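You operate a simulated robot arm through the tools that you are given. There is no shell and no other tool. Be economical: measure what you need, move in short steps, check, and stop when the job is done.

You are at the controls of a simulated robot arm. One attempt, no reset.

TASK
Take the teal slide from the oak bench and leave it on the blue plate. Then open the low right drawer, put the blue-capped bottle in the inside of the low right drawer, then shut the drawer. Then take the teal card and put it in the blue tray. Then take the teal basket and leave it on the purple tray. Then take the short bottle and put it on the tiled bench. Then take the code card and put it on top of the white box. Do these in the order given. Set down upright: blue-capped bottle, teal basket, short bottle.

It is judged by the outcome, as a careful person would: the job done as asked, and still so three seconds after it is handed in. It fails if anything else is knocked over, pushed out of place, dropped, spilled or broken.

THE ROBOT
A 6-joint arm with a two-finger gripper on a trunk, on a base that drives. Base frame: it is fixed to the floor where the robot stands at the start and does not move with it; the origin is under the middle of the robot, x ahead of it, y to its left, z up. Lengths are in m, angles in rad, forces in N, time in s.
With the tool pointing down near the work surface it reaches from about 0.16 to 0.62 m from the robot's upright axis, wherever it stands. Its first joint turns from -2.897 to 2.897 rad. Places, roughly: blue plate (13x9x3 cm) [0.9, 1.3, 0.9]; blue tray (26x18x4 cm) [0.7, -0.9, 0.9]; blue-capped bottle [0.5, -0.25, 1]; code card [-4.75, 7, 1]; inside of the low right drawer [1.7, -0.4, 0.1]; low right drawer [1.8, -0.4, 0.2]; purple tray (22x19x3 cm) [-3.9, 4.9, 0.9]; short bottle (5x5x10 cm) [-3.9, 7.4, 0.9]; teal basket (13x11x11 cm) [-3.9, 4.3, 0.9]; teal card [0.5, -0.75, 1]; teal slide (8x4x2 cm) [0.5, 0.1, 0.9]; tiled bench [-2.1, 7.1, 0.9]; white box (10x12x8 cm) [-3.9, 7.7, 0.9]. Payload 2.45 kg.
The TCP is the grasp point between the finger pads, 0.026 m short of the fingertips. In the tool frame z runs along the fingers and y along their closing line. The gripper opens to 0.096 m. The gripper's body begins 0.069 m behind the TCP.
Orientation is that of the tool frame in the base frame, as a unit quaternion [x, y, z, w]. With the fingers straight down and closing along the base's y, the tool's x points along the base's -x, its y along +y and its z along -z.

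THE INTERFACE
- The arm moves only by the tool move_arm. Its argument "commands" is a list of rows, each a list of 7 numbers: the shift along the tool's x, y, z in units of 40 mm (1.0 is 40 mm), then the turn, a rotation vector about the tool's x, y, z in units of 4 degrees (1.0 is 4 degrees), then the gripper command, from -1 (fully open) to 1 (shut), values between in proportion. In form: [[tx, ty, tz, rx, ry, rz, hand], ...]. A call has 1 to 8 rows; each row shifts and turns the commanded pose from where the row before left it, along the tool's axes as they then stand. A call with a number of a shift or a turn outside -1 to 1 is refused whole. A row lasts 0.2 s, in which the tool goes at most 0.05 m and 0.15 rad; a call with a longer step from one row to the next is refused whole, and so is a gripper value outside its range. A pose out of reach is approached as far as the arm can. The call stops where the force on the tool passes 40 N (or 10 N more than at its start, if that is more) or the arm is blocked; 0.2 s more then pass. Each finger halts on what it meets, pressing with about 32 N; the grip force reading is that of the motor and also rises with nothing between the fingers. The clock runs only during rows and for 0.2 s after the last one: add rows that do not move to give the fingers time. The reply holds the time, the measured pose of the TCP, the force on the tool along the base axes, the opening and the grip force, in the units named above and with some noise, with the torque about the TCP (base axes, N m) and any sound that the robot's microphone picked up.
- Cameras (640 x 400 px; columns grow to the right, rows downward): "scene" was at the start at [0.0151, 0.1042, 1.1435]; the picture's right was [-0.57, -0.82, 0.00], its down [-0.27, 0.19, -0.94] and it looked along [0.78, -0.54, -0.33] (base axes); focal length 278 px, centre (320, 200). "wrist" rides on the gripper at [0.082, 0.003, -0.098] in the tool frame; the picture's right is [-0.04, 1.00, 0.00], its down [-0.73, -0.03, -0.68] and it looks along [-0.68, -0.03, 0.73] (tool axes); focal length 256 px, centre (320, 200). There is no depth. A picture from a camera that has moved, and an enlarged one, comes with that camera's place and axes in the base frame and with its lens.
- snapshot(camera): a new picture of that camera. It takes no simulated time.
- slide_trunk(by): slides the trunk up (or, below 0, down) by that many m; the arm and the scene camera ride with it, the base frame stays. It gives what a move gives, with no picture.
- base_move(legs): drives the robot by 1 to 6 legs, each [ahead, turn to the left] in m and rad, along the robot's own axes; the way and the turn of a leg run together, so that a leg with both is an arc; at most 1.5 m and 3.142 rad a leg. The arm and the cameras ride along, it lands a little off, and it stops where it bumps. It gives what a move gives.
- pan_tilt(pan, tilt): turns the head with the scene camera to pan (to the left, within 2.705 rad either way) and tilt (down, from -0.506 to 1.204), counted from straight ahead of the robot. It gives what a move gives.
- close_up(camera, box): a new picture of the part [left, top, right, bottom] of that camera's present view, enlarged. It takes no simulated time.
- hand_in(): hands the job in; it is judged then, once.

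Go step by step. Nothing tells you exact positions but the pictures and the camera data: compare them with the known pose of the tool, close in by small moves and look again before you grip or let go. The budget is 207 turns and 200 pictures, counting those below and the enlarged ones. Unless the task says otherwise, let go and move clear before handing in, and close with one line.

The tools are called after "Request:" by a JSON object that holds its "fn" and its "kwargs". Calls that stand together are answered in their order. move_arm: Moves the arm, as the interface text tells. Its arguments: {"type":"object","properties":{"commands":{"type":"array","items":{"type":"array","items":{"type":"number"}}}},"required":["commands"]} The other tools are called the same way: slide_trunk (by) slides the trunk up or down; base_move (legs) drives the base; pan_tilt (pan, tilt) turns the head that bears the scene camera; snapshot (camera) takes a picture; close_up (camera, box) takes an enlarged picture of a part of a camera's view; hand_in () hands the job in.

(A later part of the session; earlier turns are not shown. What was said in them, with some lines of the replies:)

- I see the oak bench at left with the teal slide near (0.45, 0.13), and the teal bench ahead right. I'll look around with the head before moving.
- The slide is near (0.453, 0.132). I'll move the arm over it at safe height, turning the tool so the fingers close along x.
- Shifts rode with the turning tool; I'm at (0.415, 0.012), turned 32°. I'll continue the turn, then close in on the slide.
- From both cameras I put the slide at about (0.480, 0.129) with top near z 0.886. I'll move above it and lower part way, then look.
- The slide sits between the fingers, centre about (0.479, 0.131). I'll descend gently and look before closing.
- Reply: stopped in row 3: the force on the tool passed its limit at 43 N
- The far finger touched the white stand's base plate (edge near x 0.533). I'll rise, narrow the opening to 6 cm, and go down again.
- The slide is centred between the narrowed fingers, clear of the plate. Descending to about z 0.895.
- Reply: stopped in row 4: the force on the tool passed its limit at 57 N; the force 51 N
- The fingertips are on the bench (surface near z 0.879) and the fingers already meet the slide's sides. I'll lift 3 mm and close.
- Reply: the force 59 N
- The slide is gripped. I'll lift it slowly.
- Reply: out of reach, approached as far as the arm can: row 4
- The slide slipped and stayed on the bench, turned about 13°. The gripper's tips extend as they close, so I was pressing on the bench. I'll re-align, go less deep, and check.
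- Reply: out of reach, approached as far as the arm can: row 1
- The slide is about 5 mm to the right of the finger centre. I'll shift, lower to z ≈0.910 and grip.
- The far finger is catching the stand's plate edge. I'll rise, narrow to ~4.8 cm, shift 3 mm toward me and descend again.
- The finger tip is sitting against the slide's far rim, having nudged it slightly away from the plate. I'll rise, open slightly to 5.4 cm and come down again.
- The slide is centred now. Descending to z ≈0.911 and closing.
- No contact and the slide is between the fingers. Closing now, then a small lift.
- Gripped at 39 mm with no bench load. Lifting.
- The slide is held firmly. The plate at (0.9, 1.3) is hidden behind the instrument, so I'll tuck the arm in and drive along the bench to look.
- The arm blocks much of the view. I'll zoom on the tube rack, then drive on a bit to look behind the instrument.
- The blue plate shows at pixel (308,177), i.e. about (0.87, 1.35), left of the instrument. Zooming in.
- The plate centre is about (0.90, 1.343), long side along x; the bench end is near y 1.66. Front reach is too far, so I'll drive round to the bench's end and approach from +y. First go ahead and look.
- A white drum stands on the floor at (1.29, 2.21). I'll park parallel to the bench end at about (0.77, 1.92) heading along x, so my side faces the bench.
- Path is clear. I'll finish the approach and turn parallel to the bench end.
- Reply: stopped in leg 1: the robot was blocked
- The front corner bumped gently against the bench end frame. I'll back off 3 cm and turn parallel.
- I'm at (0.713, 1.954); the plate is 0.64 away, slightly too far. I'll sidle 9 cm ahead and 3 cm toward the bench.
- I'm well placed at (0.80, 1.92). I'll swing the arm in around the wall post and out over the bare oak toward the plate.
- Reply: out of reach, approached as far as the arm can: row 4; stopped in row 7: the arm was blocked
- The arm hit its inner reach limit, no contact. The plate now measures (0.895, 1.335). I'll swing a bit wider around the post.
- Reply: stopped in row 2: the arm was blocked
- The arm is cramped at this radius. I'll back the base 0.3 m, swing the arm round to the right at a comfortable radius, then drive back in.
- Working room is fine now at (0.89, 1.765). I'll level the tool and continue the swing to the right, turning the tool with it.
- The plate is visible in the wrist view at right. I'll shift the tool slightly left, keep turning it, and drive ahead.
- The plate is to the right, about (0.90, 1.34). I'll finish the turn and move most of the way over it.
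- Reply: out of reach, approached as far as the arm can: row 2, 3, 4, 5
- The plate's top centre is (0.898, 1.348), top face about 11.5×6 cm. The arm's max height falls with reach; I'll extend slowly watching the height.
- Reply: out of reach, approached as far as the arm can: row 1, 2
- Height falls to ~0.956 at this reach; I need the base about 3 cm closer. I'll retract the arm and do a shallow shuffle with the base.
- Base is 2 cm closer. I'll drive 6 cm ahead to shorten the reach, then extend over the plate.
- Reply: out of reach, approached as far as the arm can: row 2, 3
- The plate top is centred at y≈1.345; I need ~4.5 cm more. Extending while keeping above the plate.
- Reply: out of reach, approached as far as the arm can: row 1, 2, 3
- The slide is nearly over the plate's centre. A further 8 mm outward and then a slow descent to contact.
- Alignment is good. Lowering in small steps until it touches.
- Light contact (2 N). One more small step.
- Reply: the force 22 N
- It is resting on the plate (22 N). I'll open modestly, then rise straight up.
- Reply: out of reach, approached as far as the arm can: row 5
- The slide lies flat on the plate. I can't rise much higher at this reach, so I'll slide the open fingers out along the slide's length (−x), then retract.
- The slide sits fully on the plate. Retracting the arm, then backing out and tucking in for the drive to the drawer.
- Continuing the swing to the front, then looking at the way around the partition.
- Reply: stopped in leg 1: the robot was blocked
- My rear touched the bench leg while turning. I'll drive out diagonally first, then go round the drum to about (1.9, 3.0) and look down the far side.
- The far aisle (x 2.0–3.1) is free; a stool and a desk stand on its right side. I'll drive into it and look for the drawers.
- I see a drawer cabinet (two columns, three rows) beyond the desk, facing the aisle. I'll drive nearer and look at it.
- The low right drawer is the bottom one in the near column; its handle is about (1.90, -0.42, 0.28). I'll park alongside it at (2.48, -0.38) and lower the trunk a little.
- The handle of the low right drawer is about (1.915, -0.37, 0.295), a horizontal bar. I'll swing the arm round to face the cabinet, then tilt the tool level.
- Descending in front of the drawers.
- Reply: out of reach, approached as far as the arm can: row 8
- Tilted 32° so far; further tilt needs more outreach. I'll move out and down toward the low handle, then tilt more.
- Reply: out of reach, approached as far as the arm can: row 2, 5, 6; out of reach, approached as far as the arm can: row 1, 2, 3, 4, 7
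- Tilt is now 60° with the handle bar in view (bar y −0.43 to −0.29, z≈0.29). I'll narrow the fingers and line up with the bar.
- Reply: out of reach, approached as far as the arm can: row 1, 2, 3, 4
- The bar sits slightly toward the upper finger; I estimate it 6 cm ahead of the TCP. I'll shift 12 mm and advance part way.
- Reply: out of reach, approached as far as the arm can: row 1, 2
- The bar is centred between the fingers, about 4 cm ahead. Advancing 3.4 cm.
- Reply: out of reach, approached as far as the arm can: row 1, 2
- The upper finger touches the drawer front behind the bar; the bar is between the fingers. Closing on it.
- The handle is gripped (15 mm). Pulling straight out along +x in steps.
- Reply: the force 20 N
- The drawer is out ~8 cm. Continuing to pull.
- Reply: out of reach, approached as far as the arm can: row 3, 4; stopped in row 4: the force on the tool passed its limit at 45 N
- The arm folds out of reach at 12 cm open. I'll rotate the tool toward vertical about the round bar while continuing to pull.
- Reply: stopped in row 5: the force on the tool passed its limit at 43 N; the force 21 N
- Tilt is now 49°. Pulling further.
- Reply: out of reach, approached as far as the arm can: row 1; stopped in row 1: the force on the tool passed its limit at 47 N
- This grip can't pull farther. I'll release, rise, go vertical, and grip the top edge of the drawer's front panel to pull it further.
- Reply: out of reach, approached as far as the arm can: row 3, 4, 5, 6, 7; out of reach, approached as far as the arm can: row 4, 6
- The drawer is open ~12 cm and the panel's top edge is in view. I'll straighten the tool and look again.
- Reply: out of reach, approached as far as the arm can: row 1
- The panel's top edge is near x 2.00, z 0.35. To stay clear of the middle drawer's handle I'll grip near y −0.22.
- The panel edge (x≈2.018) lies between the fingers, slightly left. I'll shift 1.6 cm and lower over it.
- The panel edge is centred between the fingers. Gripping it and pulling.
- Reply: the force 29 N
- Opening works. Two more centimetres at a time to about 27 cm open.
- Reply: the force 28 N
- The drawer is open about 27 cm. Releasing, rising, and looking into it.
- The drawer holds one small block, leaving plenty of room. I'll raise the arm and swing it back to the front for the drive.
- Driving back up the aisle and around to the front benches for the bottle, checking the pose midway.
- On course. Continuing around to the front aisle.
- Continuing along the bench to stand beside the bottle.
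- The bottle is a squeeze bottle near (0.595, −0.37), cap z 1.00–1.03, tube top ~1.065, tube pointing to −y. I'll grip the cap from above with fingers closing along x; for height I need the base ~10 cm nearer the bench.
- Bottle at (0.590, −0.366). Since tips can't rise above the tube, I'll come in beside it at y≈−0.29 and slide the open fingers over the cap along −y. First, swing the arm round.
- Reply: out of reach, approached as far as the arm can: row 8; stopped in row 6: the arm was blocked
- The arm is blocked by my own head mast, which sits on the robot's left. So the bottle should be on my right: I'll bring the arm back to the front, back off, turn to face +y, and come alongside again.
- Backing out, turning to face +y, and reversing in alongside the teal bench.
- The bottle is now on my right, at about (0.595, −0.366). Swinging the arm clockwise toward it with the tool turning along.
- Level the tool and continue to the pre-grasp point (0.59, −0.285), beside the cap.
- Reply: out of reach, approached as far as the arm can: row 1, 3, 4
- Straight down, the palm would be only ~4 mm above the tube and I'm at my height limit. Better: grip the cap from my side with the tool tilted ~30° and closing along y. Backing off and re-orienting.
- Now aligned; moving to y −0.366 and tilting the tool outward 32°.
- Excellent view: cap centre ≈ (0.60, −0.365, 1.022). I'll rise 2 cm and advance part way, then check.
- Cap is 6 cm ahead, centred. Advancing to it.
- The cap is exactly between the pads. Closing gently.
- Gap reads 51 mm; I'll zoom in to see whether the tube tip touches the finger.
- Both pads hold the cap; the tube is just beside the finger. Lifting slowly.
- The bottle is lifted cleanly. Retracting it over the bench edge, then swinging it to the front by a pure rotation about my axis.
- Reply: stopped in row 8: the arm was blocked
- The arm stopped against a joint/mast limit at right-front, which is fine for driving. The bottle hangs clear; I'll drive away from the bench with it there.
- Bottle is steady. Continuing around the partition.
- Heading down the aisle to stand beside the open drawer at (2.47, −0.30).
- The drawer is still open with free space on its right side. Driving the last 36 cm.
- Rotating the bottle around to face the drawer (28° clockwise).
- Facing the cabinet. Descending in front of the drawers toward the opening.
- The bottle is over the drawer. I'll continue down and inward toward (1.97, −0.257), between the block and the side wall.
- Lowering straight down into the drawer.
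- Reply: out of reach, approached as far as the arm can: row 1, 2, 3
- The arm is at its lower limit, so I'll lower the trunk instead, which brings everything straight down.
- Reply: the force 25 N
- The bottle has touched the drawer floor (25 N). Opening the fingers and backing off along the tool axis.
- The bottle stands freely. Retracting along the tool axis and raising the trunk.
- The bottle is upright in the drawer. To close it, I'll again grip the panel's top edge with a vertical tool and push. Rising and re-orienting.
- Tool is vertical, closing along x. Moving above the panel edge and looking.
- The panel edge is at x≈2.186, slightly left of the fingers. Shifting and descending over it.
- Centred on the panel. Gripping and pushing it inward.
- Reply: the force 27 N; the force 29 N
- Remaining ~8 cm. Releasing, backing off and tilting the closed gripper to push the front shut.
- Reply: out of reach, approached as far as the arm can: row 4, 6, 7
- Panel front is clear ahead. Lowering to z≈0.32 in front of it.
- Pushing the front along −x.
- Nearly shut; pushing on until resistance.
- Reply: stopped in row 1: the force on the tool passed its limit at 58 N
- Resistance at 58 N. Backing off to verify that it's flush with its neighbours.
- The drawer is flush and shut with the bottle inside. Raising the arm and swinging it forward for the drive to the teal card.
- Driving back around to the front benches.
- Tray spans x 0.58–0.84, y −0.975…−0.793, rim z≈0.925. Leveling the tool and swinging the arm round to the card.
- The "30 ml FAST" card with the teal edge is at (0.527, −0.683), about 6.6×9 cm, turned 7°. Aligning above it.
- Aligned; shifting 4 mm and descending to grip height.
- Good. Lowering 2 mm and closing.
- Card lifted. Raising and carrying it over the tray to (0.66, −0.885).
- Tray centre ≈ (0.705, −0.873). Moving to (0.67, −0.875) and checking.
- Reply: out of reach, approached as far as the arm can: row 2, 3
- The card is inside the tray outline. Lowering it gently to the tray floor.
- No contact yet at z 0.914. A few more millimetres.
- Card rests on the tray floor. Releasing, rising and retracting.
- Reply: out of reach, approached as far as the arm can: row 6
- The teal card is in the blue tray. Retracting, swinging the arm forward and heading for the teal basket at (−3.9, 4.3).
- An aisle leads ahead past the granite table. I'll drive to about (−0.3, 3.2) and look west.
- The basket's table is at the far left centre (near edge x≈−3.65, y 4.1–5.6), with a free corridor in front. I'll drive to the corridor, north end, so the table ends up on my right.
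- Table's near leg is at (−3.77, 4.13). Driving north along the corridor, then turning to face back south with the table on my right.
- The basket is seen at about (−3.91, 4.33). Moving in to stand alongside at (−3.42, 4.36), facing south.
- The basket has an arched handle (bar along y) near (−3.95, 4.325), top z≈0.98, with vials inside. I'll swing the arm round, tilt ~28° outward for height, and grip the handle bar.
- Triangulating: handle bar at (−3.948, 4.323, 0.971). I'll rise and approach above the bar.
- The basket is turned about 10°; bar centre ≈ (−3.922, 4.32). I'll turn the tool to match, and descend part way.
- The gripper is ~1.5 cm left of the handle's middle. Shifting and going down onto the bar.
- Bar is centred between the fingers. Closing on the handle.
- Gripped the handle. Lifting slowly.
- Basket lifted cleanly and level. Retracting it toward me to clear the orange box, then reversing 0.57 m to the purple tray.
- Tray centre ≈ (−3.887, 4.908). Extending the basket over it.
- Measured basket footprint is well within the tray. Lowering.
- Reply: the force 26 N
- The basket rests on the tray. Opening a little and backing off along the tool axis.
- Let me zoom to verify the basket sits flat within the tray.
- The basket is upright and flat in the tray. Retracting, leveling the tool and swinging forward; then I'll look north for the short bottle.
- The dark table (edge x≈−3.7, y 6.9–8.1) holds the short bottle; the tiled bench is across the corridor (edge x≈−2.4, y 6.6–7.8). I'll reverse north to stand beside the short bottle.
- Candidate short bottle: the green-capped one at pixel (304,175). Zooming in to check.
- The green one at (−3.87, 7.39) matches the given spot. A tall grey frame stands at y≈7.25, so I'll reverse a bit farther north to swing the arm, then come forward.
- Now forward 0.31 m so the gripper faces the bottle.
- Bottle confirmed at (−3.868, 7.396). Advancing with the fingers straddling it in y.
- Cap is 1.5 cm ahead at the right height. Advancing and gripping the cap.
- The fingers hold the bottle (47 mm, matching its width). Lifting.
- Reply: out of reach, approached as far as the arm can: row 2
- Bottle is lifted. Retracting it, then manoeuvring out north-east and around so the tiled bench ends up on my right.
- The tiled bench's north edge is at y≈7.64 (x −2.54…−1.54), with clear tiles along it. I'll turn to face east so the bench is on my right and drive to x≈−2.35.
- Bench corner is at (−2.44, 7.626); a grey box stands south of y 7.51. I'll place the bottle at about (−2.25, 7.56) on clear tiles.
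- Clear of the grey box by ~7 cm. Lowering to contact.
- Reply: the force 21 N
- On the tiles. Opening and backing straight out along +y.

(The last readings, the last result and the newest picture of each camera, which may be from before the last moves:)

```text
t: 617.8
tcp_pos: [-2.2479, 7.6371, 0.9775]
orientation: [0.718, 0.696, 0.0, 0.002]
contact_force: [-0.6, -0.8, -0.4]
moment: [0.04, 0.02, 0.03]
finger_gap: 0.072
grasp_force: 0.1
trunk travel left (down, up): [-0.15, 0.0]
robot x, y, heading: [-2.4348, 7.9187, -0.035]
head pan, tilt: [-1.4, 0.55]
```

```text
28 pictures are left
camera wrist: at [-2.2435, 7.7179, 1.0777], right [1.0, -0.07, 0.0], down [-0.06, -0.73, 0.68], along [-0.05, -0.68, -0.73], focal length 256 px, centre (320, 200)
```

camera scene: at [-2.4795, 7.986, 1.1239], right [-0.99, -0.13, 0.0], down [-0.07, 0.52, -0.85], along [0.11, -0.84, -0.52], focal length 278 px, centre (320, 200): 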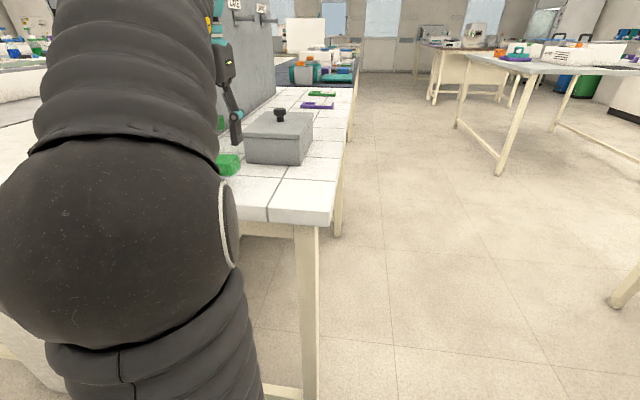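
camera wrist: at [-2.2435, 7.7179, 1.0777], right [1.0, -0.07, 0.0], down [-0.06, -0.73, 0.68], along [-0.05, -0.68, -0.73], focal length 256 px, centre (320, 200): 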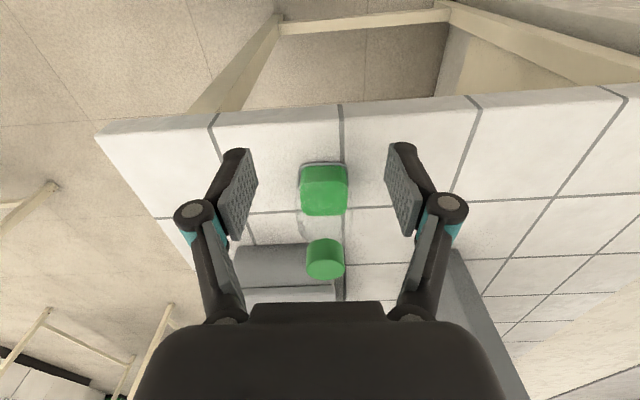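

The short bottle stands on the tiled bench. Tucking the arm forward and heading around to the west side of the brown table, where the code card should be (around −4.75, 7.0).

Request:
{"fn": "move_arm", "kwargs": {"commands": [[0.9, 0.6, -0.2, 0, 0, 0, -0.3], [0.9, 0.6, 0, 0, 0, 0, -0.3], [0.9, 0.6, 0, 0, 0, 0, -0.3], [0.9, 0.6, 0, 0, 0, 0, -0.3], [0.7, 0.5, 0, 0, 0, 0, -0.3]]}}

Request:
{"fn": "base_move", "kwargs": {"legs": [[-0.65, 0], [0, -1.54], [1.5, 0], [0.17, 0], [0, -1.57]]}}

Request:
{"fn": "pan_tilt", "kwargs": {"pan": 0.0, "tilt": 0.3}}

Request:
{"fn": "snapshot", "kwargs": {"camera": "scene"}}

```text
t: 619.0
tcp_pos: [-2.1254, 7.8019, 0.9882]
orientation: [0.719, 0.695, 0.0, 0.003]
contact_force: [-0.4, 0.4, 0.4]
moment: [-0.05, -0.03, -0.05]
finger_gap: 0.0624
grasp_force: 0.0
trunk travel left (down, up): [-0.15, 0.0]
robot x, y, heading: [-2.4371, 7.917, -0.043]
head pan, tilt: [-1.4, 0.55]
```

```text
t: 638.4
tcp_pos: [-3.54, 6.416, 0.9885]
orientation: [-0.669, 0.744, 0.003, 0.0]
contact_force: [0.1, -0.1, 1.0]
moment: [-0.02, 0.02, 0.02]
finger_gap: 0.0623
grasp_force: 0.2
trunk travel left (down, up): [-0.15, 0.0]
robot x, y, heading: [-3.2401, 6.2762, 3.029]
head pan, tilt: [-1.4, 0.55]
```

```text
t: 640.0
tcp_pos: [-3.5389, 6.4162, 0.9871]
orientation: [-0.669, 0.743, 0.002, 0.001]
contact_force: [0.3, 0.1, -0.6]
moment: [0.02, -0.03, 0.01]
finger_gap: 0.0624
grasp_force: 0.1
trunk travel left (down, up): [-0.15, 0.0]
robot x, y, heading: [-3.2417, 6.2803, 3.031]
head pan, tilt: [0.0, 0.3]
```

```text
27 pictures are left
camera scene: at [-3.291, 6.127, 1.1469], right [0.11, 0.99, 0.0], down [0.29, -0.03, -0.96], along [-0.95, 0.11, -0.3], focal length 278 px, centre (320, 200)
```

scene: 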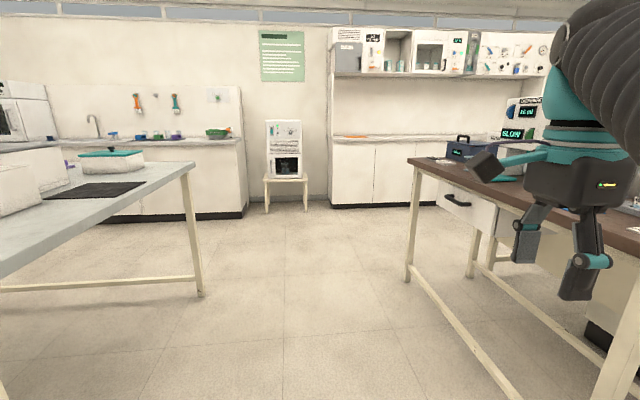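

The brown table's SW corner is at (−4.95, 6.92); the card should be near that corner. Zooming there.

Request:
{"fn": "close_up", "kwargs": {"camera": "scene", "box": [400, 120, 560, 220]}}

```text
4.00 times, centred on (480, 170) of scene
camera zoom: at [-3.291, 6.127, 1.1469], right [0.11, 0.99, 0.0], down [0.29, -0.03, -0.96], along [-0.95, 0.11, -0.3], focal length 1114 px, centre (-320, 320)
```

zoom: 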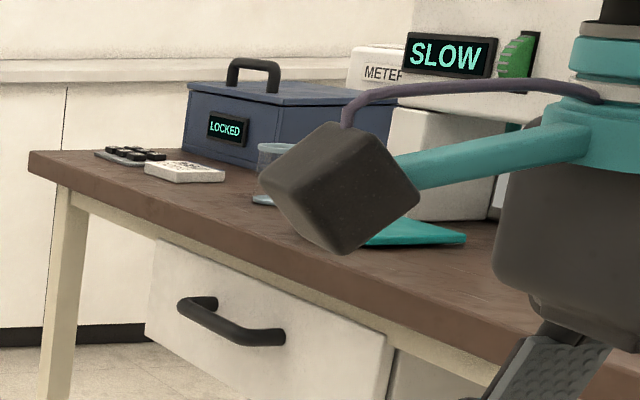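

The code card (white block with print) is near (−4.73, 6.98), close to the south edge. I'll drive alongside the south edge heading west, table on my right.

Request:
{"fn": "base_move", "kwargs": {"legs": [[0, -0.076], [1.47, 0], [0, 0.18]]}}

Request:
{"fn": "pan_tilt", "kwargs": {"pan": -1.5, "tilt": 0.55}}

Request:
{"fn": "snapshot", "kwargs": {"camera": "scene"}}

```text
t: 648.5
tcp_pos: [-4.993, 6.7101, 0.987]
orientation: [-0.688, 0.726, 0.002, 0.001]
contact_force: [-0.7, -0.3, 1.0]
moment: [0.02, 0.01, 0.0]
finger_gap: 0.0623
grasp_force: 0.1
trunk travel left (down, up): [-0.15, 0.0]
robot x, y, heading: [-4.6858, 6.5893, 3.091]
head pan, tilt: [0.0, 0.3]
```

```text
t: 650.1
tcp_pos: [-4.9939, 6.71, 0.9866]
orientation: [-0.689, 0.725, 0.002, 0.0]
contact_force: [-0.2, -0.4, -0.3]
moment: [-0.02, -0.02, 0.02]
finger_gap: 0.0626
grasp_force: 0.0
trunk travel left (down, up): [-0.15, 0.0]
robot x, y, heading: [-4.6857, 6.5872, 3.086]
head pan, tilt: [-1.499, 0.55]
```

```text
25 pictures are left
camera scene: at [-4.6381, 6.5188, 1.1239], right [1.0, 0.02, 0.0], down [0.01, -0.52, -0.85], along [-0.01, 0.85, -0.52], focal length 278 px, centre (320, 200)
```

scene: 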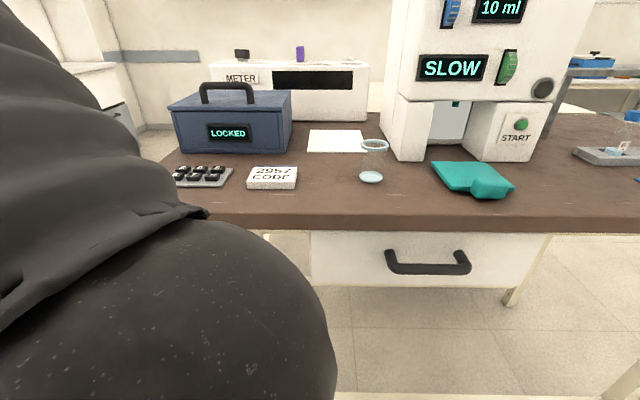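

The code card ("2957 CODE") is at (−4.732, 6.985), long side along x. Swinging the arm round to it with the fingers closing along y.

Request:
{"fn": "move_arm", "kwargs": {"commands": [[-0.58, -0.1, 0, 0, 0, 1, -0.5], [-0.58, -0.1, 0, 0, 0, 1, -0.5], [-0.58, -0.1, 0, 0, 0, 1, -0.5], [-0.58, -0.1, 0, 0, 0, 1, -0.5], [-0.58, -0.1, 0, 0, 0, 1, -0.5], [-0.58, -0.1, 0, 0, 0, 1, -0.5], [-0.58, -0.1, 0, 0, 0, 1, -0.5], [-0.58, -0.1, 0, 0, 0, 1, -0.5]]}}

Request:
{"fn": "move_arm", "kwargs": {"commands": [[-0.58, -0.1, 0, 0, 0, 1, -0.9], [-0.58, -0.1, 0, 0, 0, 1, -0.9], [-0.58, -0.1, 0, 0, 0, 1, -0.9], [-0.58, -0.1, 0, 0, 0, 1, -0.9], [-0.58, -0.1, 0, 0, 0, 1, -0.9], [-0.58, -0.1, 0, 0, 0, 1, -0.9], [0, 0, 0, 0, 0, 1, -0.9], [0, 0, 0, 0, 0, 1, -0.9]]}}

Request:
{"fn": "move_arm", "kwargs": {"commands": [[0, 0, 0, 0, 0, 1, -0.9], [0, 0, 0, 0, 0, 1, -0.9], [0, 0, 0, 0, 0, 1, -0.9], [0, 0, 0, 0, 0, 1, -0.9], [0, 0, 0, 0, 0, 1, -0.9], [0, 0, 0, 0, 0, 0.9, -0.9]]}}

Request:
{"fn": "snapshot", "kwargs": {"camera": "wrist"}}

```text
t: 651.9
tcp_pos: [-4.9119, 6.8733, 0.9851]
orientation: [-0.461, 0.887, 0.003, -0.001]
contact_force: [-1.0, 0.2, 0.0]
moment: [0.02, -0.01, 0.0]
finger_gap: 0.0717
grasp_force: 0.1
trunk travel left (down, up): [-0.15, 0.0]
robot x, y, heading: [-4.6836, 6.5902, 3.088]
head pan, tilt: [-1.499, 0.55]
```

```text
t: 653.7
tcp_pos: [-4.795, 6.9569, 0.9866]
orientation: [-0.198, 0.98, 0.002, -0.001]
contact_force: [0.8, -0.1, 0.5]
moment: [0.05, 0.0, 0.0]
finger_gap: 0.0911
grasp_force: 0.1
trunk travel left (down, up): [-0.15, 0.0]
robot x, y, heading: [-4.6853, 6.5873, 3.085]
head pan, tilt: [-1.499, 0.55]
```

```text
t: 655.1
tcp_pos: [-4.7955, 6.9557, 0.9892]
orientation: [0.006, 1.0, 0.002, -0.002]
contact_force: [0.0, -1.2, 0.0]
moment: [0.0, 0.0, 0.02]
finger_gap: 0.0913
grasp_force: 0.0
trunk travel left (down, up): [-0.15, 0.0]
robot x, y, heading: [-4.6862, 6.5914, 3.082]
head pan, tilt: [-1.499, 0.55]
```

```text
24 pictures are left
camera wrist: at [-4.8775, 6.959, 1.0881], right [0.05, 1.0, 0.0], down [0.74, -0.04, 0.68], along [0.68, -0.03, -0.74], focal length 256 px, centre (320, 200)
```

wrist: 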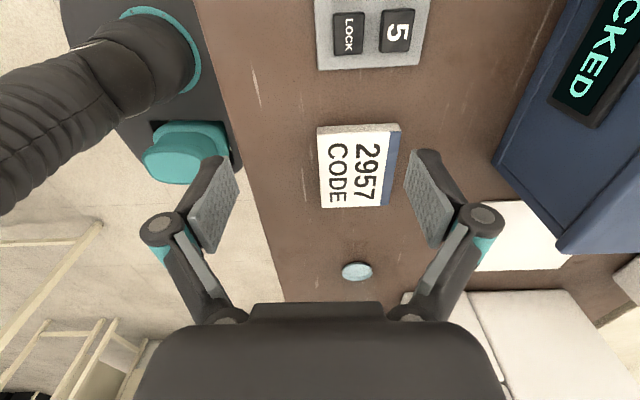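

Card at (−4.739, 6.986), aligned. Moving over it and descending.

Request:
{"fn": "move_arm", "kwargs": {"commands": [[-0.72, 0.38, 0, 0, 0, 0, -0.9], [-0.72, 0.38, 0, 0, 0, 0, -0.9], [0, 0, 0.75, 0, 0, 0, -0.9], [0, 0, 0.75, 0, 0, 0, -0.9], [0, 0, 0.3, 0, 0, 0, -0.9], [0, 0, 0, 0, 0, 0, -0.9]]}}

Request:
{"fn": "snapshot", "kwargs": {"camera": "wrist"}}

```text
t: 656.5
tcp_pos: [-4.7392, 6.9889, 0.9147]
orientation: [0.005, 1.0, 0.002, -0.002]
contact_force: [-0.1, 0.2, 0.1]
moment: [0.01, 0.02, 0.04]
finger_gap: 0.0915
grasp_force: 0.1
trunk travel left (down, up): [-0.15, 0.0]
robot x, y, heading: [-4.6845, 6.5897, 3.084]
head pan, tilt: [-1.499, 0.55]
```

```text
23 pictures are left
camera wrist: at [-4.8203, 6.9919, 1.016], right [0.05, 1.0, 0.0], down [0.74, -0.04, 0.68], along [0.68, -0.03, -0.74], focal length 256 px, centre (320, 200)
```

wrist: 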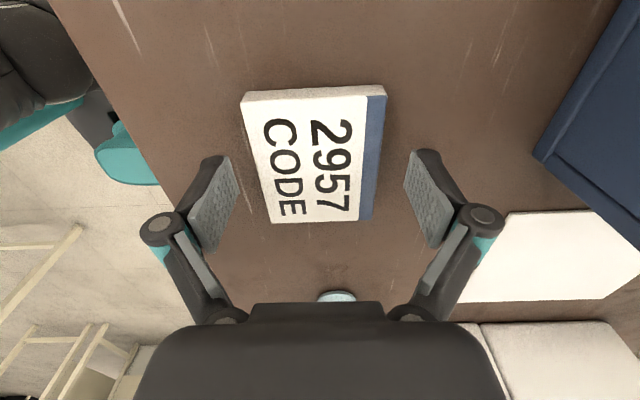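

Centred. Lowering to 0.909 and gripping, then lifting.

Request:
{"fn": "move_arm", "kwargs": {"commands": [[0, -0.05, 0.15, 0, 0, 0, -0.7], [0, 0, 0, 0, 0, 0, -0.2], [0, 0, 0, 0, 0, 0, 0.5], [0, 0, 0, 0, 0, 0, 1], [0, 0, 0, 0, 0, 0, 1]]}}

Request:
{"fn": "move_arm", "kwargs": {"commands": [[0, 0, -0.25, 0, 0, 0, 1], [0, 0, -0.5, 0, 0, 0, 1], [0, 0, -0.7, 0, 0, 0, 1], [0, 0, 0, 0, 0, 0, 1]]}}

Request:
{"fn": "snapshot", "kwargs": {"camera": "wrist"}}

```text
t: 657.7
tcp_pos: [-4.7391, 6.9859, 0.9107]
orientation: [0.005, 1.0, 0.002, -0.002]
contact_force: [-0.7, 2.1, 8.2]
moment: [0.19, -0.03, 0.03]
finger_gap: 0.0695
grasp_force: 31.9
trunk travel left (down, up): [-0.15, 0.0]
robot x, y, heading: [-4.6882, 6.5887, 3.084]
head pan, tilt: [-1.499, 0.55]
```

```text
t: 658.7
tcp_pos: [-4.7385, 6.9861, 0.9671]
orientation: [0.005, 1.0, 0.002, -0.002]
contact_force: [-0.2, 0.6, -0.9]
moment: [0.0, 0.01, 0.0]
finger_gap: 0.0693
grasp_force: 31.5
trunk travel left (down, up): [-0.15, 0.0]
robot x, y, heading: [-4.6875, 6.5916, 3.085]
head pan, tilt: [-1.499, 0.55]
```

```text
22 pictures are left
camera wrist: at [-4.8194, 6.9889, 1.0667], right [0.05, 1.0, 0.0], down [0.74, -0.04, 0.68], along [0.68, -0.03, -0.74], focal length 256 px, centre (320, 200)
```

wrist: 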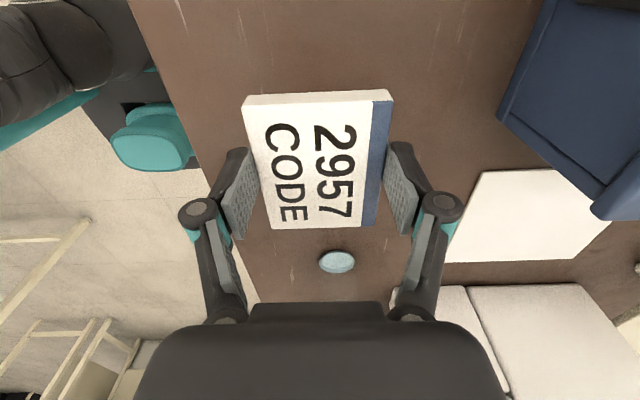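

Card is held, but placing it on the 8 cm box needs more height than a vertical tool gives at that reach. I'll set it back down and regrip with the tool tilted 20° about the closing axis (card stays flat), so I can reach higher later.

Request:
{"fn": "move_arm", "kwargs": {"commands": [[0, 0, 0.7, 0, 0, 0, 1], [0, 0, 0.5, 0, 0, 0, 1], [0, 0, 0.18, 0, 0, 0, 1], [0, 0, 0, 0, 0, 0, 0], [0, 0, 0, 0, 0, 0, -0.7], [0, 0, 0, 0, 0, 0, -0.7]]}}

Request:
{"fn": "move_arm", "kwargs": {"commands": [[0.03, 0, -0.05, 0, -1, 0, -0.7], [0.03, 0, 0, 0, -1, 0, -0.7], [0.03, 0, 0, 0, -1, 0, -0.7], [0.03, 0, 0, 0, -1, 0, -0.7], [0.03, 0, 0, 0, -1, 0, -0.7], [0, 0, 0, 0, 0, 0, -0.7]]}}

Request:
{"fn": "snapshot", "kwargs": {"camera": "wrist"}}

```text
t: 660.1
tcp_pos: [-4.7377, 6.9861, 0.912]
orientation: [0.006, 1.0, 0.003, -0.003]
contact_force: [-0.6, -0.1, 0.0]
moment: [0.0, 0.0, -0.03]
finger_gap: 0.0816
grasp_force: 0.0
trunk travel left (down, up): [-0.15, 0.0]
robot x, y, heading: [-4.6885, 6.5884, 3.086]
head pan, tilt: [-1.499, 0.55]
```

```text
t: 661.5
tcp_pos: [-4.7428, 6.9842, 0.9143]
orientation: [0.005, 0.985, 0.002, 0.173]
contact_force: [-1.0, 0.6, -0.3]
moment: [0.0, 0.03, 0.02]
finger_gap: 0.0816
grasp_force: 0.1
trunk travel left (down, up): [-0.15, 0.0]
robot x, y, heading: [-4.6841, 6.5882, 3.081]
head pan, tilt: [-1.499, 0.55]
```

```text
21 pictures are left
camera wrist: at [-4.8541, 6.9885, 0.9803], right [0.05, 1.0, 0.02], down [0.46, -0.04, 0.89], along [0.89, -0.03, -0.46], focal length 256 px, centre (320, 200)
```

wrist: 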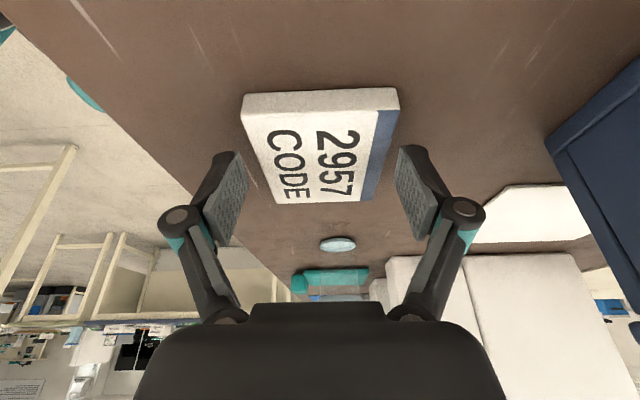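

The tilted tool straddles the card. Lowering 2 mm and regripping, then lifting.

Request:
{"fn": "move_arm", "kwargs": {"commands": [[0.02, 0, 0.06, 0, 0, 0, -0.5], [0, 0, 0, 0, 0, 0, 0], [0, 0, 0, 0, 0, 0, 0.6], [0, 0, 0, 0, 0, 0, 1], [0, 0, 0, 0, 0, 0, 1]]}}

Request:
{"fn": "move_arm", "kwargs": {"commands": [[-0.1, 0, -0.28, 0, 0, 0, 1], [-0.17, 0, -0.47, 0, 0, 0, 1], [-0.25, 0, -0.7, 0, 0, 0, 1], [0, 0, 0, 0, 0, 0, 1]]}}

Request:
{"fn": "snapshot", "kwargs": {"camera": "wrist"}}

```text
t: 662.7
tcp_pos: [-4.7438, 6.9837, 0.9111]
orientation: [0.005, 0.985, 0.001, 0.171]
contact_force: [0.2, 0.5, 7.0]
moment: [-0.07, -0.05, 0.05]
finger_gap: 0.0692
grasp_force: 31.6
trunk travel left (down, up): [-0.15, 0.0]
robot x, y, heading: [-4.6914, 6.5903, 3.088]
head pan, tilt: [-1.499, 0.55]
```

```text
t: 663.7
tcp_pos: [-4.7427, 6.9849, 0.9722]
orientation: [0.006, 0.985, 0.0, 0.172]
contact_force: [0.9, 0.3, -0.3]
moment: [0.01, 0.01, -0.02]
finger_gap: 0.0693
grasp_force: 31.9
trunk travel left (down, up): [-0.15, 0.0]
robot x, y, heading: [-4.6849, 6.5872, 3.088]
head pan, tilt: [-1.499, 0.55]
```

```text
20 pictures are left
camera wrist: at [-4.8532, 6.9885, 1.0386], right [0.05, 1.0, 0.02], down [0.46, -0.04, 0.89], along [0.89, -0.03, -0.46], focal length 256 px, centre (320, 200)
```

wrist: 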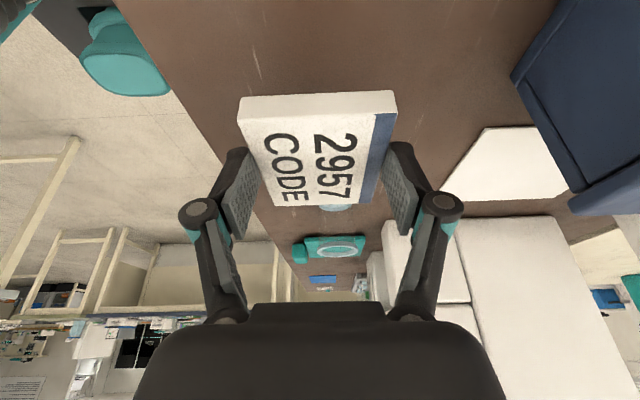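

Card is held flat with a tilted tool. Retracting, then rotating the tool 90° about the vertical so the tilt points outward on my right side.

Request:
{"fn": "move_arm", "kwargs": {"commands": [[-0.06, -0.87, -0.16, 0, 0, 0, 1], [-0.06, -0.87, -0.16, 0, 0, 0, 1], [-0.06, -0.87, -0.16, 0, 0, 0, 1], [0, 0, 0, -0.342, 0, -0.94, 1], [0, 0, 0, -0.342, 0, -0.94, 1], [0, 0, 0, -0.342, 0, -0.94, 1], [0, 0, 0, -0.342, 0, -0.94, 1], [0, 0, 0, -0.342, 0, -0.94, 1]]}}

Request:
{"fn": "move_arm", "kwargs": {"commands": [[0, 0, 0, -0.342, 0, -0.94, 1], [0, 0, 0, -0.342, 0, -0.94, 1], [0, 0, 0, -0.342, 0, -0.94, 1], [0, 0, 0, -0.342, 0, -0.94, 1], [0, 0, 0, -0.342, 0, -0.94, 1], [0, 0, 0, -0.342, 0, -0.94, 1], [0, 0, 0, -0.342, 0, -0.94, 1], [0, 0, 0, -0.342, 0, -0.94, 1]]}}

Request:
{"fn": "move_arm", "kwargs": {"commands": [[0, 0, 0, -0.342, 0, -0.94, 1], [0, 0, 0, -0.342, 0, -0.94, 1], [0, 0, 0, -0.342, 0, -0.94, 1], [0, 0, 0, -0.342, 0, -0.94, 1], [0, 0, 0, -0.342, 0, -0.94, 1], [0, 0, 0, -0.342, 0, -0.94, 1], [0, 0, 0, -0.342, 0, -0.94, 1], [0, 0, 0, -0.342, 0, -0.94, 1]]}}

```text
t: 665.5
tcp_pos: [-4.7444, 6.8792, 0.9932]
orientation: [-0.167, 0.971, 0.031, 0.169]
contact_force: [0.1, -0.7, -0.3]
moment: [0.01, 0.02, 0.01]
finger_gap: 0.0692
grasp_force: 32.0
trunk travel left (down, up): [-0.15, 0.0]
robot x, y, heading: [-4.6838, 6.5923, 3.083]
head pan, tilt: [-1.499, 0.55]
```

```text
t: 667.3
tcp_pos: [-4.7448, 6.8808, 0.993]
orientation: [-0.427, 0.887, 0.078, 0.155]
contact_force: [-0.3, 0.0, -0.4]
moment: [-0.02, -0.01, 0.02]
finger_gap: 0.0694
grasp_force: 31.8
trunk travel left (down, up): [-0.15, 0.0]
robot x, y, heading: [-4.6844, 6.5861, 3.09]
head pan, tilt: [-1.499, 0.55]
```

```text
t: 669.1
tcp_pos: [-4.7457, 6.8793, 0.992]
orientation: [-0.655, 0.735, 0.118, 0.129]
contact_force: [0.0, 0.0, -0.1]
moment: [-0.01, -0.02, -0.01]
finger_gap: 0.0692
grasp_force: 32.0
trunk travel left (down, up): [-0.15, 0.0]
robot x, y, heading: [-4.6845, 6.5875, 3.087]
head pan, tilt: [-1.499, 0.55]
```

Driving: reverse east along the table, turn to face south, and reverse north past the frame to (−3.2, 8.0).

Request:
{"fn": "base_move", "kwargs": {"legs": [[-1.45, 0], [0, 1.6], [-1.5, 0]]}}

Request:
{"fn": "snapshot", "kwargs": {"camera": "wrist"}}

```text
t: 687.0
tcp_pos: [-3.3946, 7.9418, 0.9926]
orientation: [0.981, -0.078, -0.175, -0.012]
contact_force: [0.3, 0.6, 0.1]
moment: [0.03, -0.01, -0.02]
finger_gap: 0.0691
grasp_force: 32.4
trunk travel left (down, up): [-0.15, 0.0]
robot x, y, heading: [-3.0988, 7.9911, -1.674]
head pan, tilt: [-1.499, 0.55]
```

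```text
19 pictures are left
camera wrist: at [-3.2858, 7.921, 1.0579], right [-0.2, -0.98, 0.02], down [-0.44, 0.1, 0.89], along [-0.88, 0.17, -0.45], focal length 256 px, centre (320, 200)
```

wrist: 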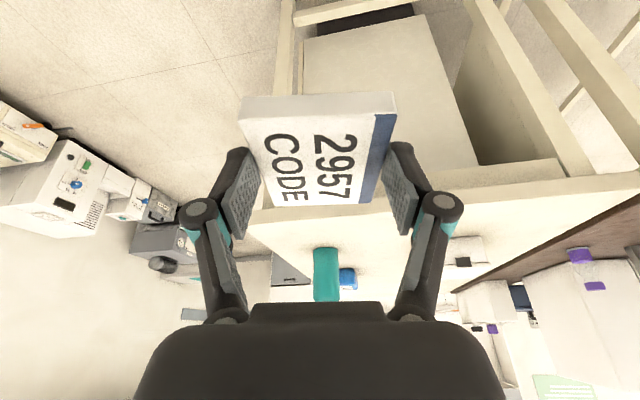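

I'm a bit far east (x −3.10). I'll back up north and come in at a gentle angle to (−3.42, 7.86), then straighten.

Request:
{"fn": "base_move", "kwargs": {"legs": [[0, 0.07], [-0.6, 0], [0, -0.4], [0.8, 0], [0, 0.43]]}}

Request:
{"fn": "snapshot", "kwargs": {"camera": "scene"}}

```text
t: 697.1
tcp_pos: [-3.7009, 7.7713, 0.9927]
orientation: [0.984, -0.027, -0.175, -0.002]
contact_force: [-0.9, 0.0, -1.2]
moment: [0.03, 0.04, 0.0]
finger_gap: 0.0692
grasp_force: 32.1
trunk travel left (down, up): [-0.15, 0.0]
robot x, y, heading: [-3.415, 7.8487, -1.568]
head pan, tilt: [-1.499, 0.55]
```

```text
18 pictures are left
camera scene: at [-3.3483, 7.902, 1.1239], right [-0.08, 1.0, 0.0], down [0.52, 0.04, -0.85], along [-0.85, -0.06, -0.52], focal length 278 px, centre (320, 200)
```

scene: 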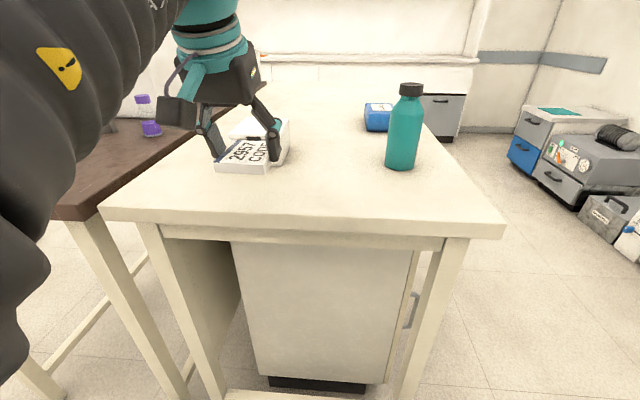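

Well placed at (−3.415, 7.85). The white box is right behind the card. I'll roll 0.1 m forward and take a wrist view.

Request:
{"fn": "base_move", "kwargs": {"legs": [[0.1, 0]]}}

Request:
{"fn": "snapshot", "kwargs": {"camera": "wrist"}}

Request:
{"fn": "snapshot", "kwargs": {"camera": "scene"}}

```text
t: 698.3
tcp_pos: [-3.6995, 7.6703, 0.9924]
orientation: [0.984, -0.029, -0.176, -0.004]
contact_force: [-0.6, -0.7, -0.4]
moment: [0.05, -0.02, 0.0]
finger_gap: 0.0692
grasp_force: 31.6
trunk travel left (down, up): [-0.15, 0.0]
robot x, y, heading: [-3.4112, 7.7448, -1.567]
head pan, tilt: [-1.499, 0.55]
```

```text
17 pictures are left
camera wrist: at [-3.5901, 7.6607, 1.058], right [-0.09, -1.0, 0.02], down [-0.45, 0.06, 0.89], along [-0.89, 0.08, -0.45], focal length 256 px, centre (320, 200)
```

wrist: 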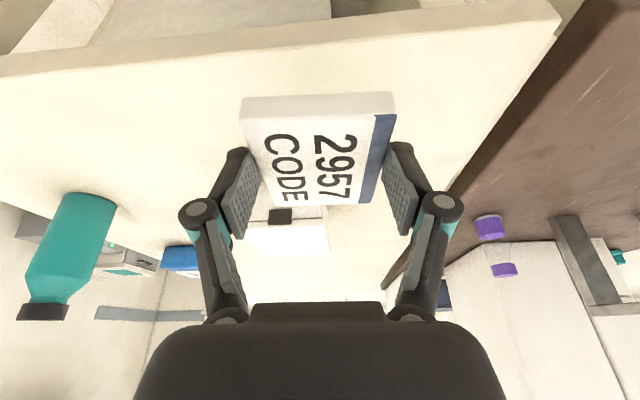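

```text
16 pictures are left
camera scene: at [-3.3478, 7.8002, 1.1239], right [-0.07, 1.0, 0.0], down [0.52, 0.04, -0.85], along [-0.85, -0.06, -0.52], focal length 278 px, centre (320, 200)
```

scene: 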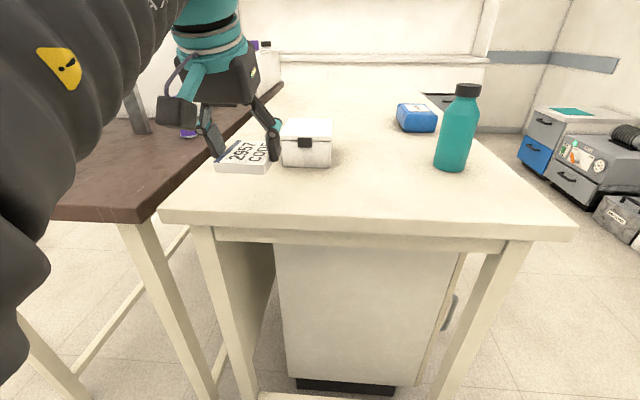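

White box: top ≈ z 0.95, centre (−3.94, 7.732). Raising, aligning in y, and extending part way toward it.

Request:
{"fn": "move_arm", "kwargs": {"commands": [[-0.17, -0.6, -0.47, 0, 0, 0, 1], [0, -0.65, 0, 0, 0, 0, 1], [-0.82, 0, 0.3, 0, 0, 0, 1], [-0.82, 0, 0.3, 0, 0, 0, 1], [-0.82, 0, 0.3, 0, 0, 0, 1], [0, 0, 0, 0, 0, 0, 1]]}}

Request:
{"fn": "snapshot", "kwargs": {"camera": "wrist"}}

Request:
{"fn": "close_up", "kwargs": {"camera": "scene", "box": [200, 70, 380, 190]}}

```text
t: 699.7
tcp_pos: [-3.7988, 7.7275, 1.0118]
orientation: [0.984, -0.029, -0.175, -0.004]
contact_force: [1.3, -0.1, -1.1]
moment: [0.0, 0.0, -0.02]
finger_gap: 0.0693
grasp_force: 32.2
trunk travel left (down, up): [-0.15, 0.0]
robot x, y, heading: [-3.415, 7.7454, -1.569]
head pan, tilt: [-1.499, 0.55]
```

```text
15 pictures are left
camera wrist: at [-3.6888, 7.7179, 1.0772], right [-0.09, -1.0, 0.02], down [-0.45, 0.06, 0.89], along [-0.89, 0.08, -0.45], focal length 256 px, centre (320, 200)
```

wrist: 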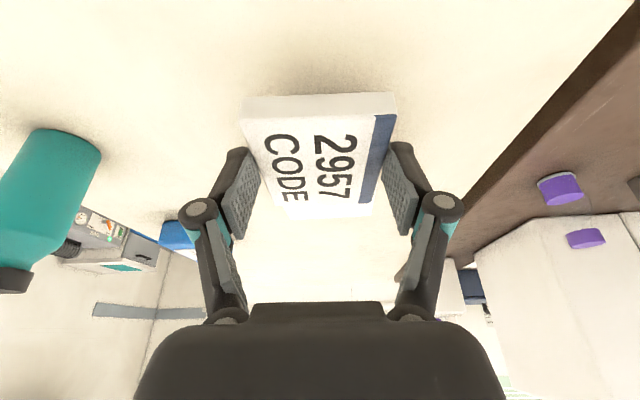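

```text
3.33 times, centred on (290, 130) of scene
camera zoom: at [-3.3479, 7.8003, 1.1239], right [-0.07, 1.0, 0.0], down [0.52, 0.04, -0.85], along [-0.85, -0.06, -0.52], focal length 928 px, centre (420, 433)
```

zoom: 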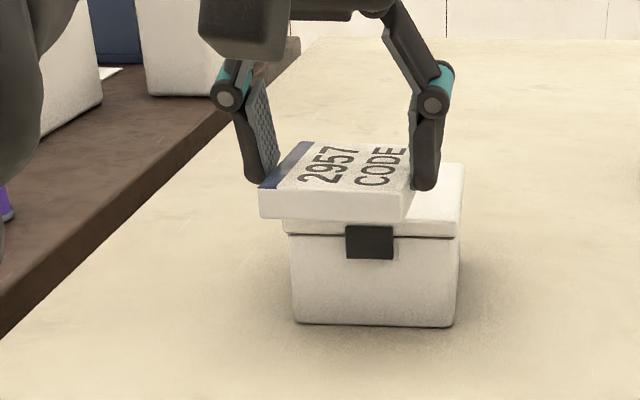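

The card is level, bottom ~0.979, and the box top ≈0.945–0.955. Extending over the box.

Request:
{"fn": "move_arm", "kwargs": {"commands": [[-0.76, 0, 0.27, 0, 0, 0, 1], [-0.76, 0, 0.27, 0, 0, 0, 1], [-0.76, 0, 0.27, 0, 0, 0, 1], [-0.74, 0, 0.27, 0, 0, 0, 1], [0, 0, 0, 0, 0, 0, 1]]}}

Request:
{"fn": "close_up", "kwargs": {"camera": "scene", "box": [200, 70, 380, 190]}}

```text
t: 700.9
tcp_pos: [-3.9306, 7.7365, 1.0171]
orientation: [0.984, -0.028, -0.175, -0.004]
contact_force: [-0.2, 0.7, 0.4]
moment: [0.0, 0.01, 0.01]
finger_gap: 0.0691
grasp_force: 32.4
trunk travel left (down, up): [-0.15, 0.0]
robot x, y, heading: [-3.4133, 7.7504, -1.565]
head pan, tilt: [-1.499, 0.55]
```

```text
3.33 times, centred on (290, 130) of scene
camera zoom: at [-3.3481, 7.8003, 1.1239], right [-0.07, 1.0, 0.0], down [0.52, 0.04, -0.85], along [-0.85, -0.06, -0.52], focal length 928 px, centre (420, 433)
```

zoom: 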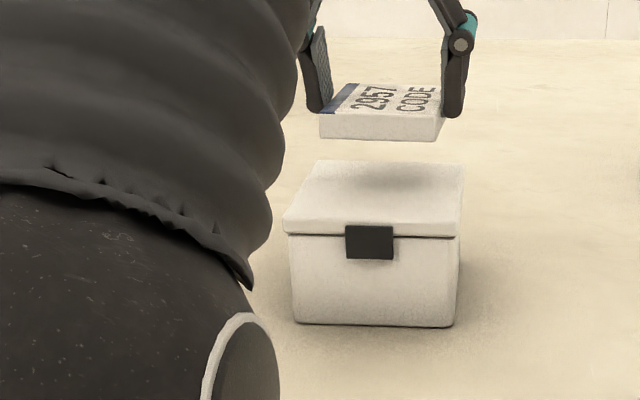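

The card is right above the lid. Lowering slowly to contact.

Request:
{"fn": "move_arm", "kwargs": {"commands": [[0.09, 0, 0.235, 0, 0, 0, 1], [0.09, 0, 0.235, 0, 0, 0, 1], [0.04, 0, 0.12, 0, 0, 0, 1], [0, 0, 0, 0, 0, 0, 1]]}}

```text
t: 701.9
tcp_pos: [-3.9303, 7.7355, 0.9902]
orientation: [0.984, -0.027, -0.176, -0.003]
contact_force: [0.0, -0.1, -1.5]
moment: [-0.02, 0.0, -0.01]
finger_gap: 0.0693
grasp_force: 31.6
trunk travel left (down, up): [-0.15, 0.0]
robot x, y, heading: [-3.4129, 7.7448, -1.572]
head pan, tilt: [-1.499, 0.55]
```

Request:
{"fn": "move_arm", "kwargs": {"commands": [[0.03, 0, 0.08, 0, 0, 0, 1], [0.03, 0, 0.06, 0, 0, 0, 1], [0, 0, 0, 0, 0, 0, 1]]}}

Request:
{"fn": "close_up", "kwargs": {"camera": "scene", "box": [200, 70, 380, 190]}}

```text
t: 702.7
tcp_pos: [-3.9298, 7.7348, 0.9825]
orientation: [0.984, -0.029, -0.175, -0.004]
contact_force: [-0.2, -1.1, -0.9]
moment: [0.01, 0.01, 0.01]
finger_gap: 0.0691
grasp_force: 32.3
trunk travel left (down, up): [-0.15, 0.0]
robot x, y, heading: [-3.4123, 7.7431, -1.567]
head pan, tilt: [-1.499, 0.55]
```

```text
3.33 times, centred on (290, 130) of scene
camera zoom: at [-3.348, 7.8003, 1.1239], right [-0.07, 1.0, 0.0], down [0.52, 0.04, -0.85], along [-0.85, -0.06, -0.52], focal length 928 px, centre (420, 433)
```

zoom: 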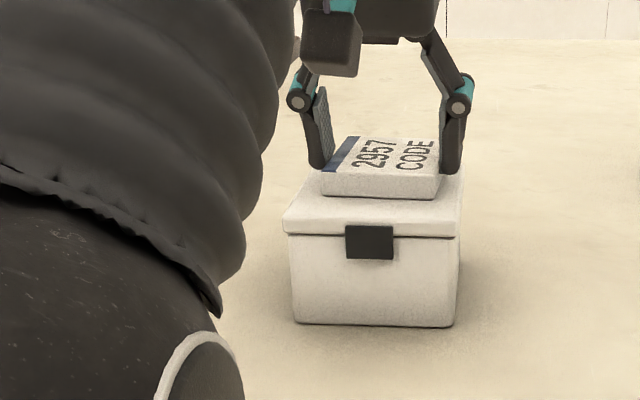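

Almost touching, nicely centred. A few more millimetres.

Request:
{"fn": "move_arm", "kwargs": {"commands": [[0.02, 0, 0.06, 0, 0, 0, 1], [0.02, 0, 0.05, 0, 0, 0, 1], [0, 0, 0, 0, 0, 0, 1]]}}

```text
t: 703.5
tcp_pos: [-3.9283, 7.7345, 0.9793]
orientation: [0.984, -0.028, -0.177, -0.003]
contact_force: [-2.1, 0.7, 19.1]
moment: [0.04, 0.21, 0.01]
finger_gap: 0.0693
grasp_force: 32.1
trunk travel left (down, up): [-0.15, 0.0]
robot x, y, heading: [-3.4122, 7.7467, -1.566]
head pan, tilt: [-1.499, 0.55]
```

Contact made. Opening and backing off along the tool axis.

Request:
{"fn": "move_arm", "kwargs": {"commands": [[0, 0, -0.04, 0, 0, 0, 0], [0, 0, 0, 0, 0, 0, -0.75], [0, 0, 0, 0, 0, 0, -0.75], [0, 0, -0.4, 0, 0, 0, -0.75], [0, 0, -0.6, 0, 0, 0, -0.75], [0.5, 0, -0.5, 0, 0, 0, -0.75], [0.9, 0, -0.3, 0, 0, 0, -0.75]]}}

Request:
{"fn": "close_up", "kwargs": {"camera": "scene", "box": [200, 70, 380, 190]}}

Request:
{"fn": "snapshot", "kwargs": {"camera": "wrist"}}

```text
t: 705.1
tcp_pos: [-3.8511, 7.7318, 1.0244]
orientation: [0.984, -0.028, -0.176, -0.003]
contact_force: [-0.1, 0.1, -0.6]
moment: [-0.03, -0.03, 0.0]
finger_gap: 0.084
grasp_force: 0.0
trunk travel left (down, up): [-0.15, 0.0]
robot x, y, heading: [-3.4155, 7.7458, -1.572]
head pan, tilt: [-1.499, 0.55]
```

```text
3.33 times, centred on (290, 130) of scene
camera zoom: at [-3.3484, 7.8003, 1.1239], right [-0.07, 1.0, 0.0], down [0.52, 0.04, -0.85], along [-0.85, -0.06, -0.52], focal length 928 px, centre (420, 433)
```

zoom: 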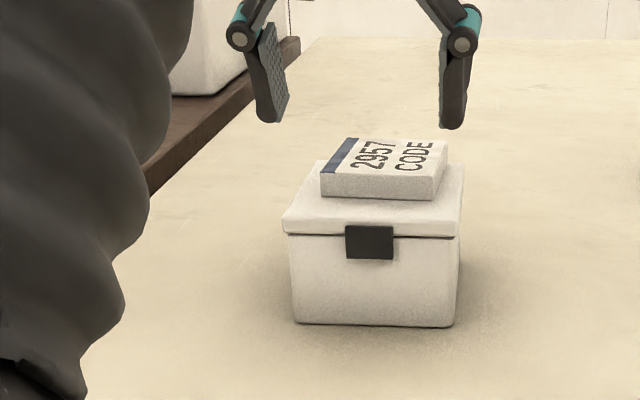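

```text
10 pictures are left
camera wrist: at [-3.7419, 7.7215, 1.0904], right [-0.09, -1.0, 0.02], down [-0.45, 0.06, 0.89], along [-0.89, 0.08, -0.45], focal length 256 px, centre (320, 200)
```

wrist: 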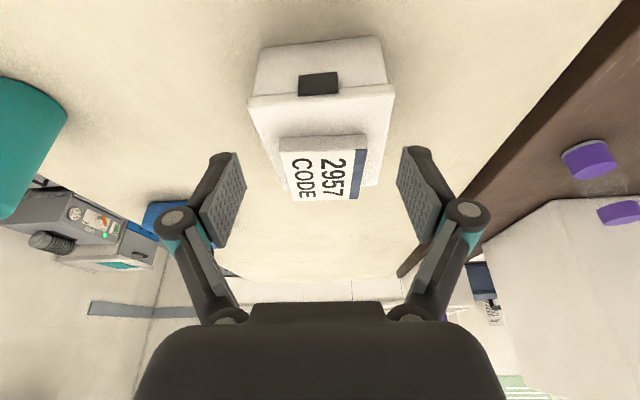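

The code card lies flat on the white box. Backing the arm clear, then handing in.

Request:
{"fn": "move_arm", "kwargs": {"commands": [[0.85, 0, -0.31, 0, 0, 0, -0.5], [0.85, 0, -0.31, 0, 0, 0, -0.3], [0.85, 0, -0.31, 0, 0, 0, -0.3], [0, 0, 0, 0, 0, 0, -0.3]]}}

Request:
{"fn": "hand_in", "kwargs": {}}

```text
t: 706.1
tcp_pos: [-3.7413, 7.7237, 1.0271]
orientation: [0.984, -0.028, -0.177, -0.003]
contact_force: [-0.8, -0.7, 0.1]
moment: [-0.01, 0.0, 0.04]
finger_gap: 0.0623
grasp_force: 0.0
trunk travel left (down, up): [-0.15, 0.0]
robot x, y, heading: [-3.4151, 7.7499, -1.57]
head pan, tilt: [-1.499, 0.55]
```

```text
The job is handed in.
```

I completed all six steps in the order given and handed the job in: slide on the blue plate, blue-capped bottle upright in the closed low right drawer, teal card in the blue tray, basket upright on the purple tray, short bottle upright on the tiled bench, and code card flat on the white box.
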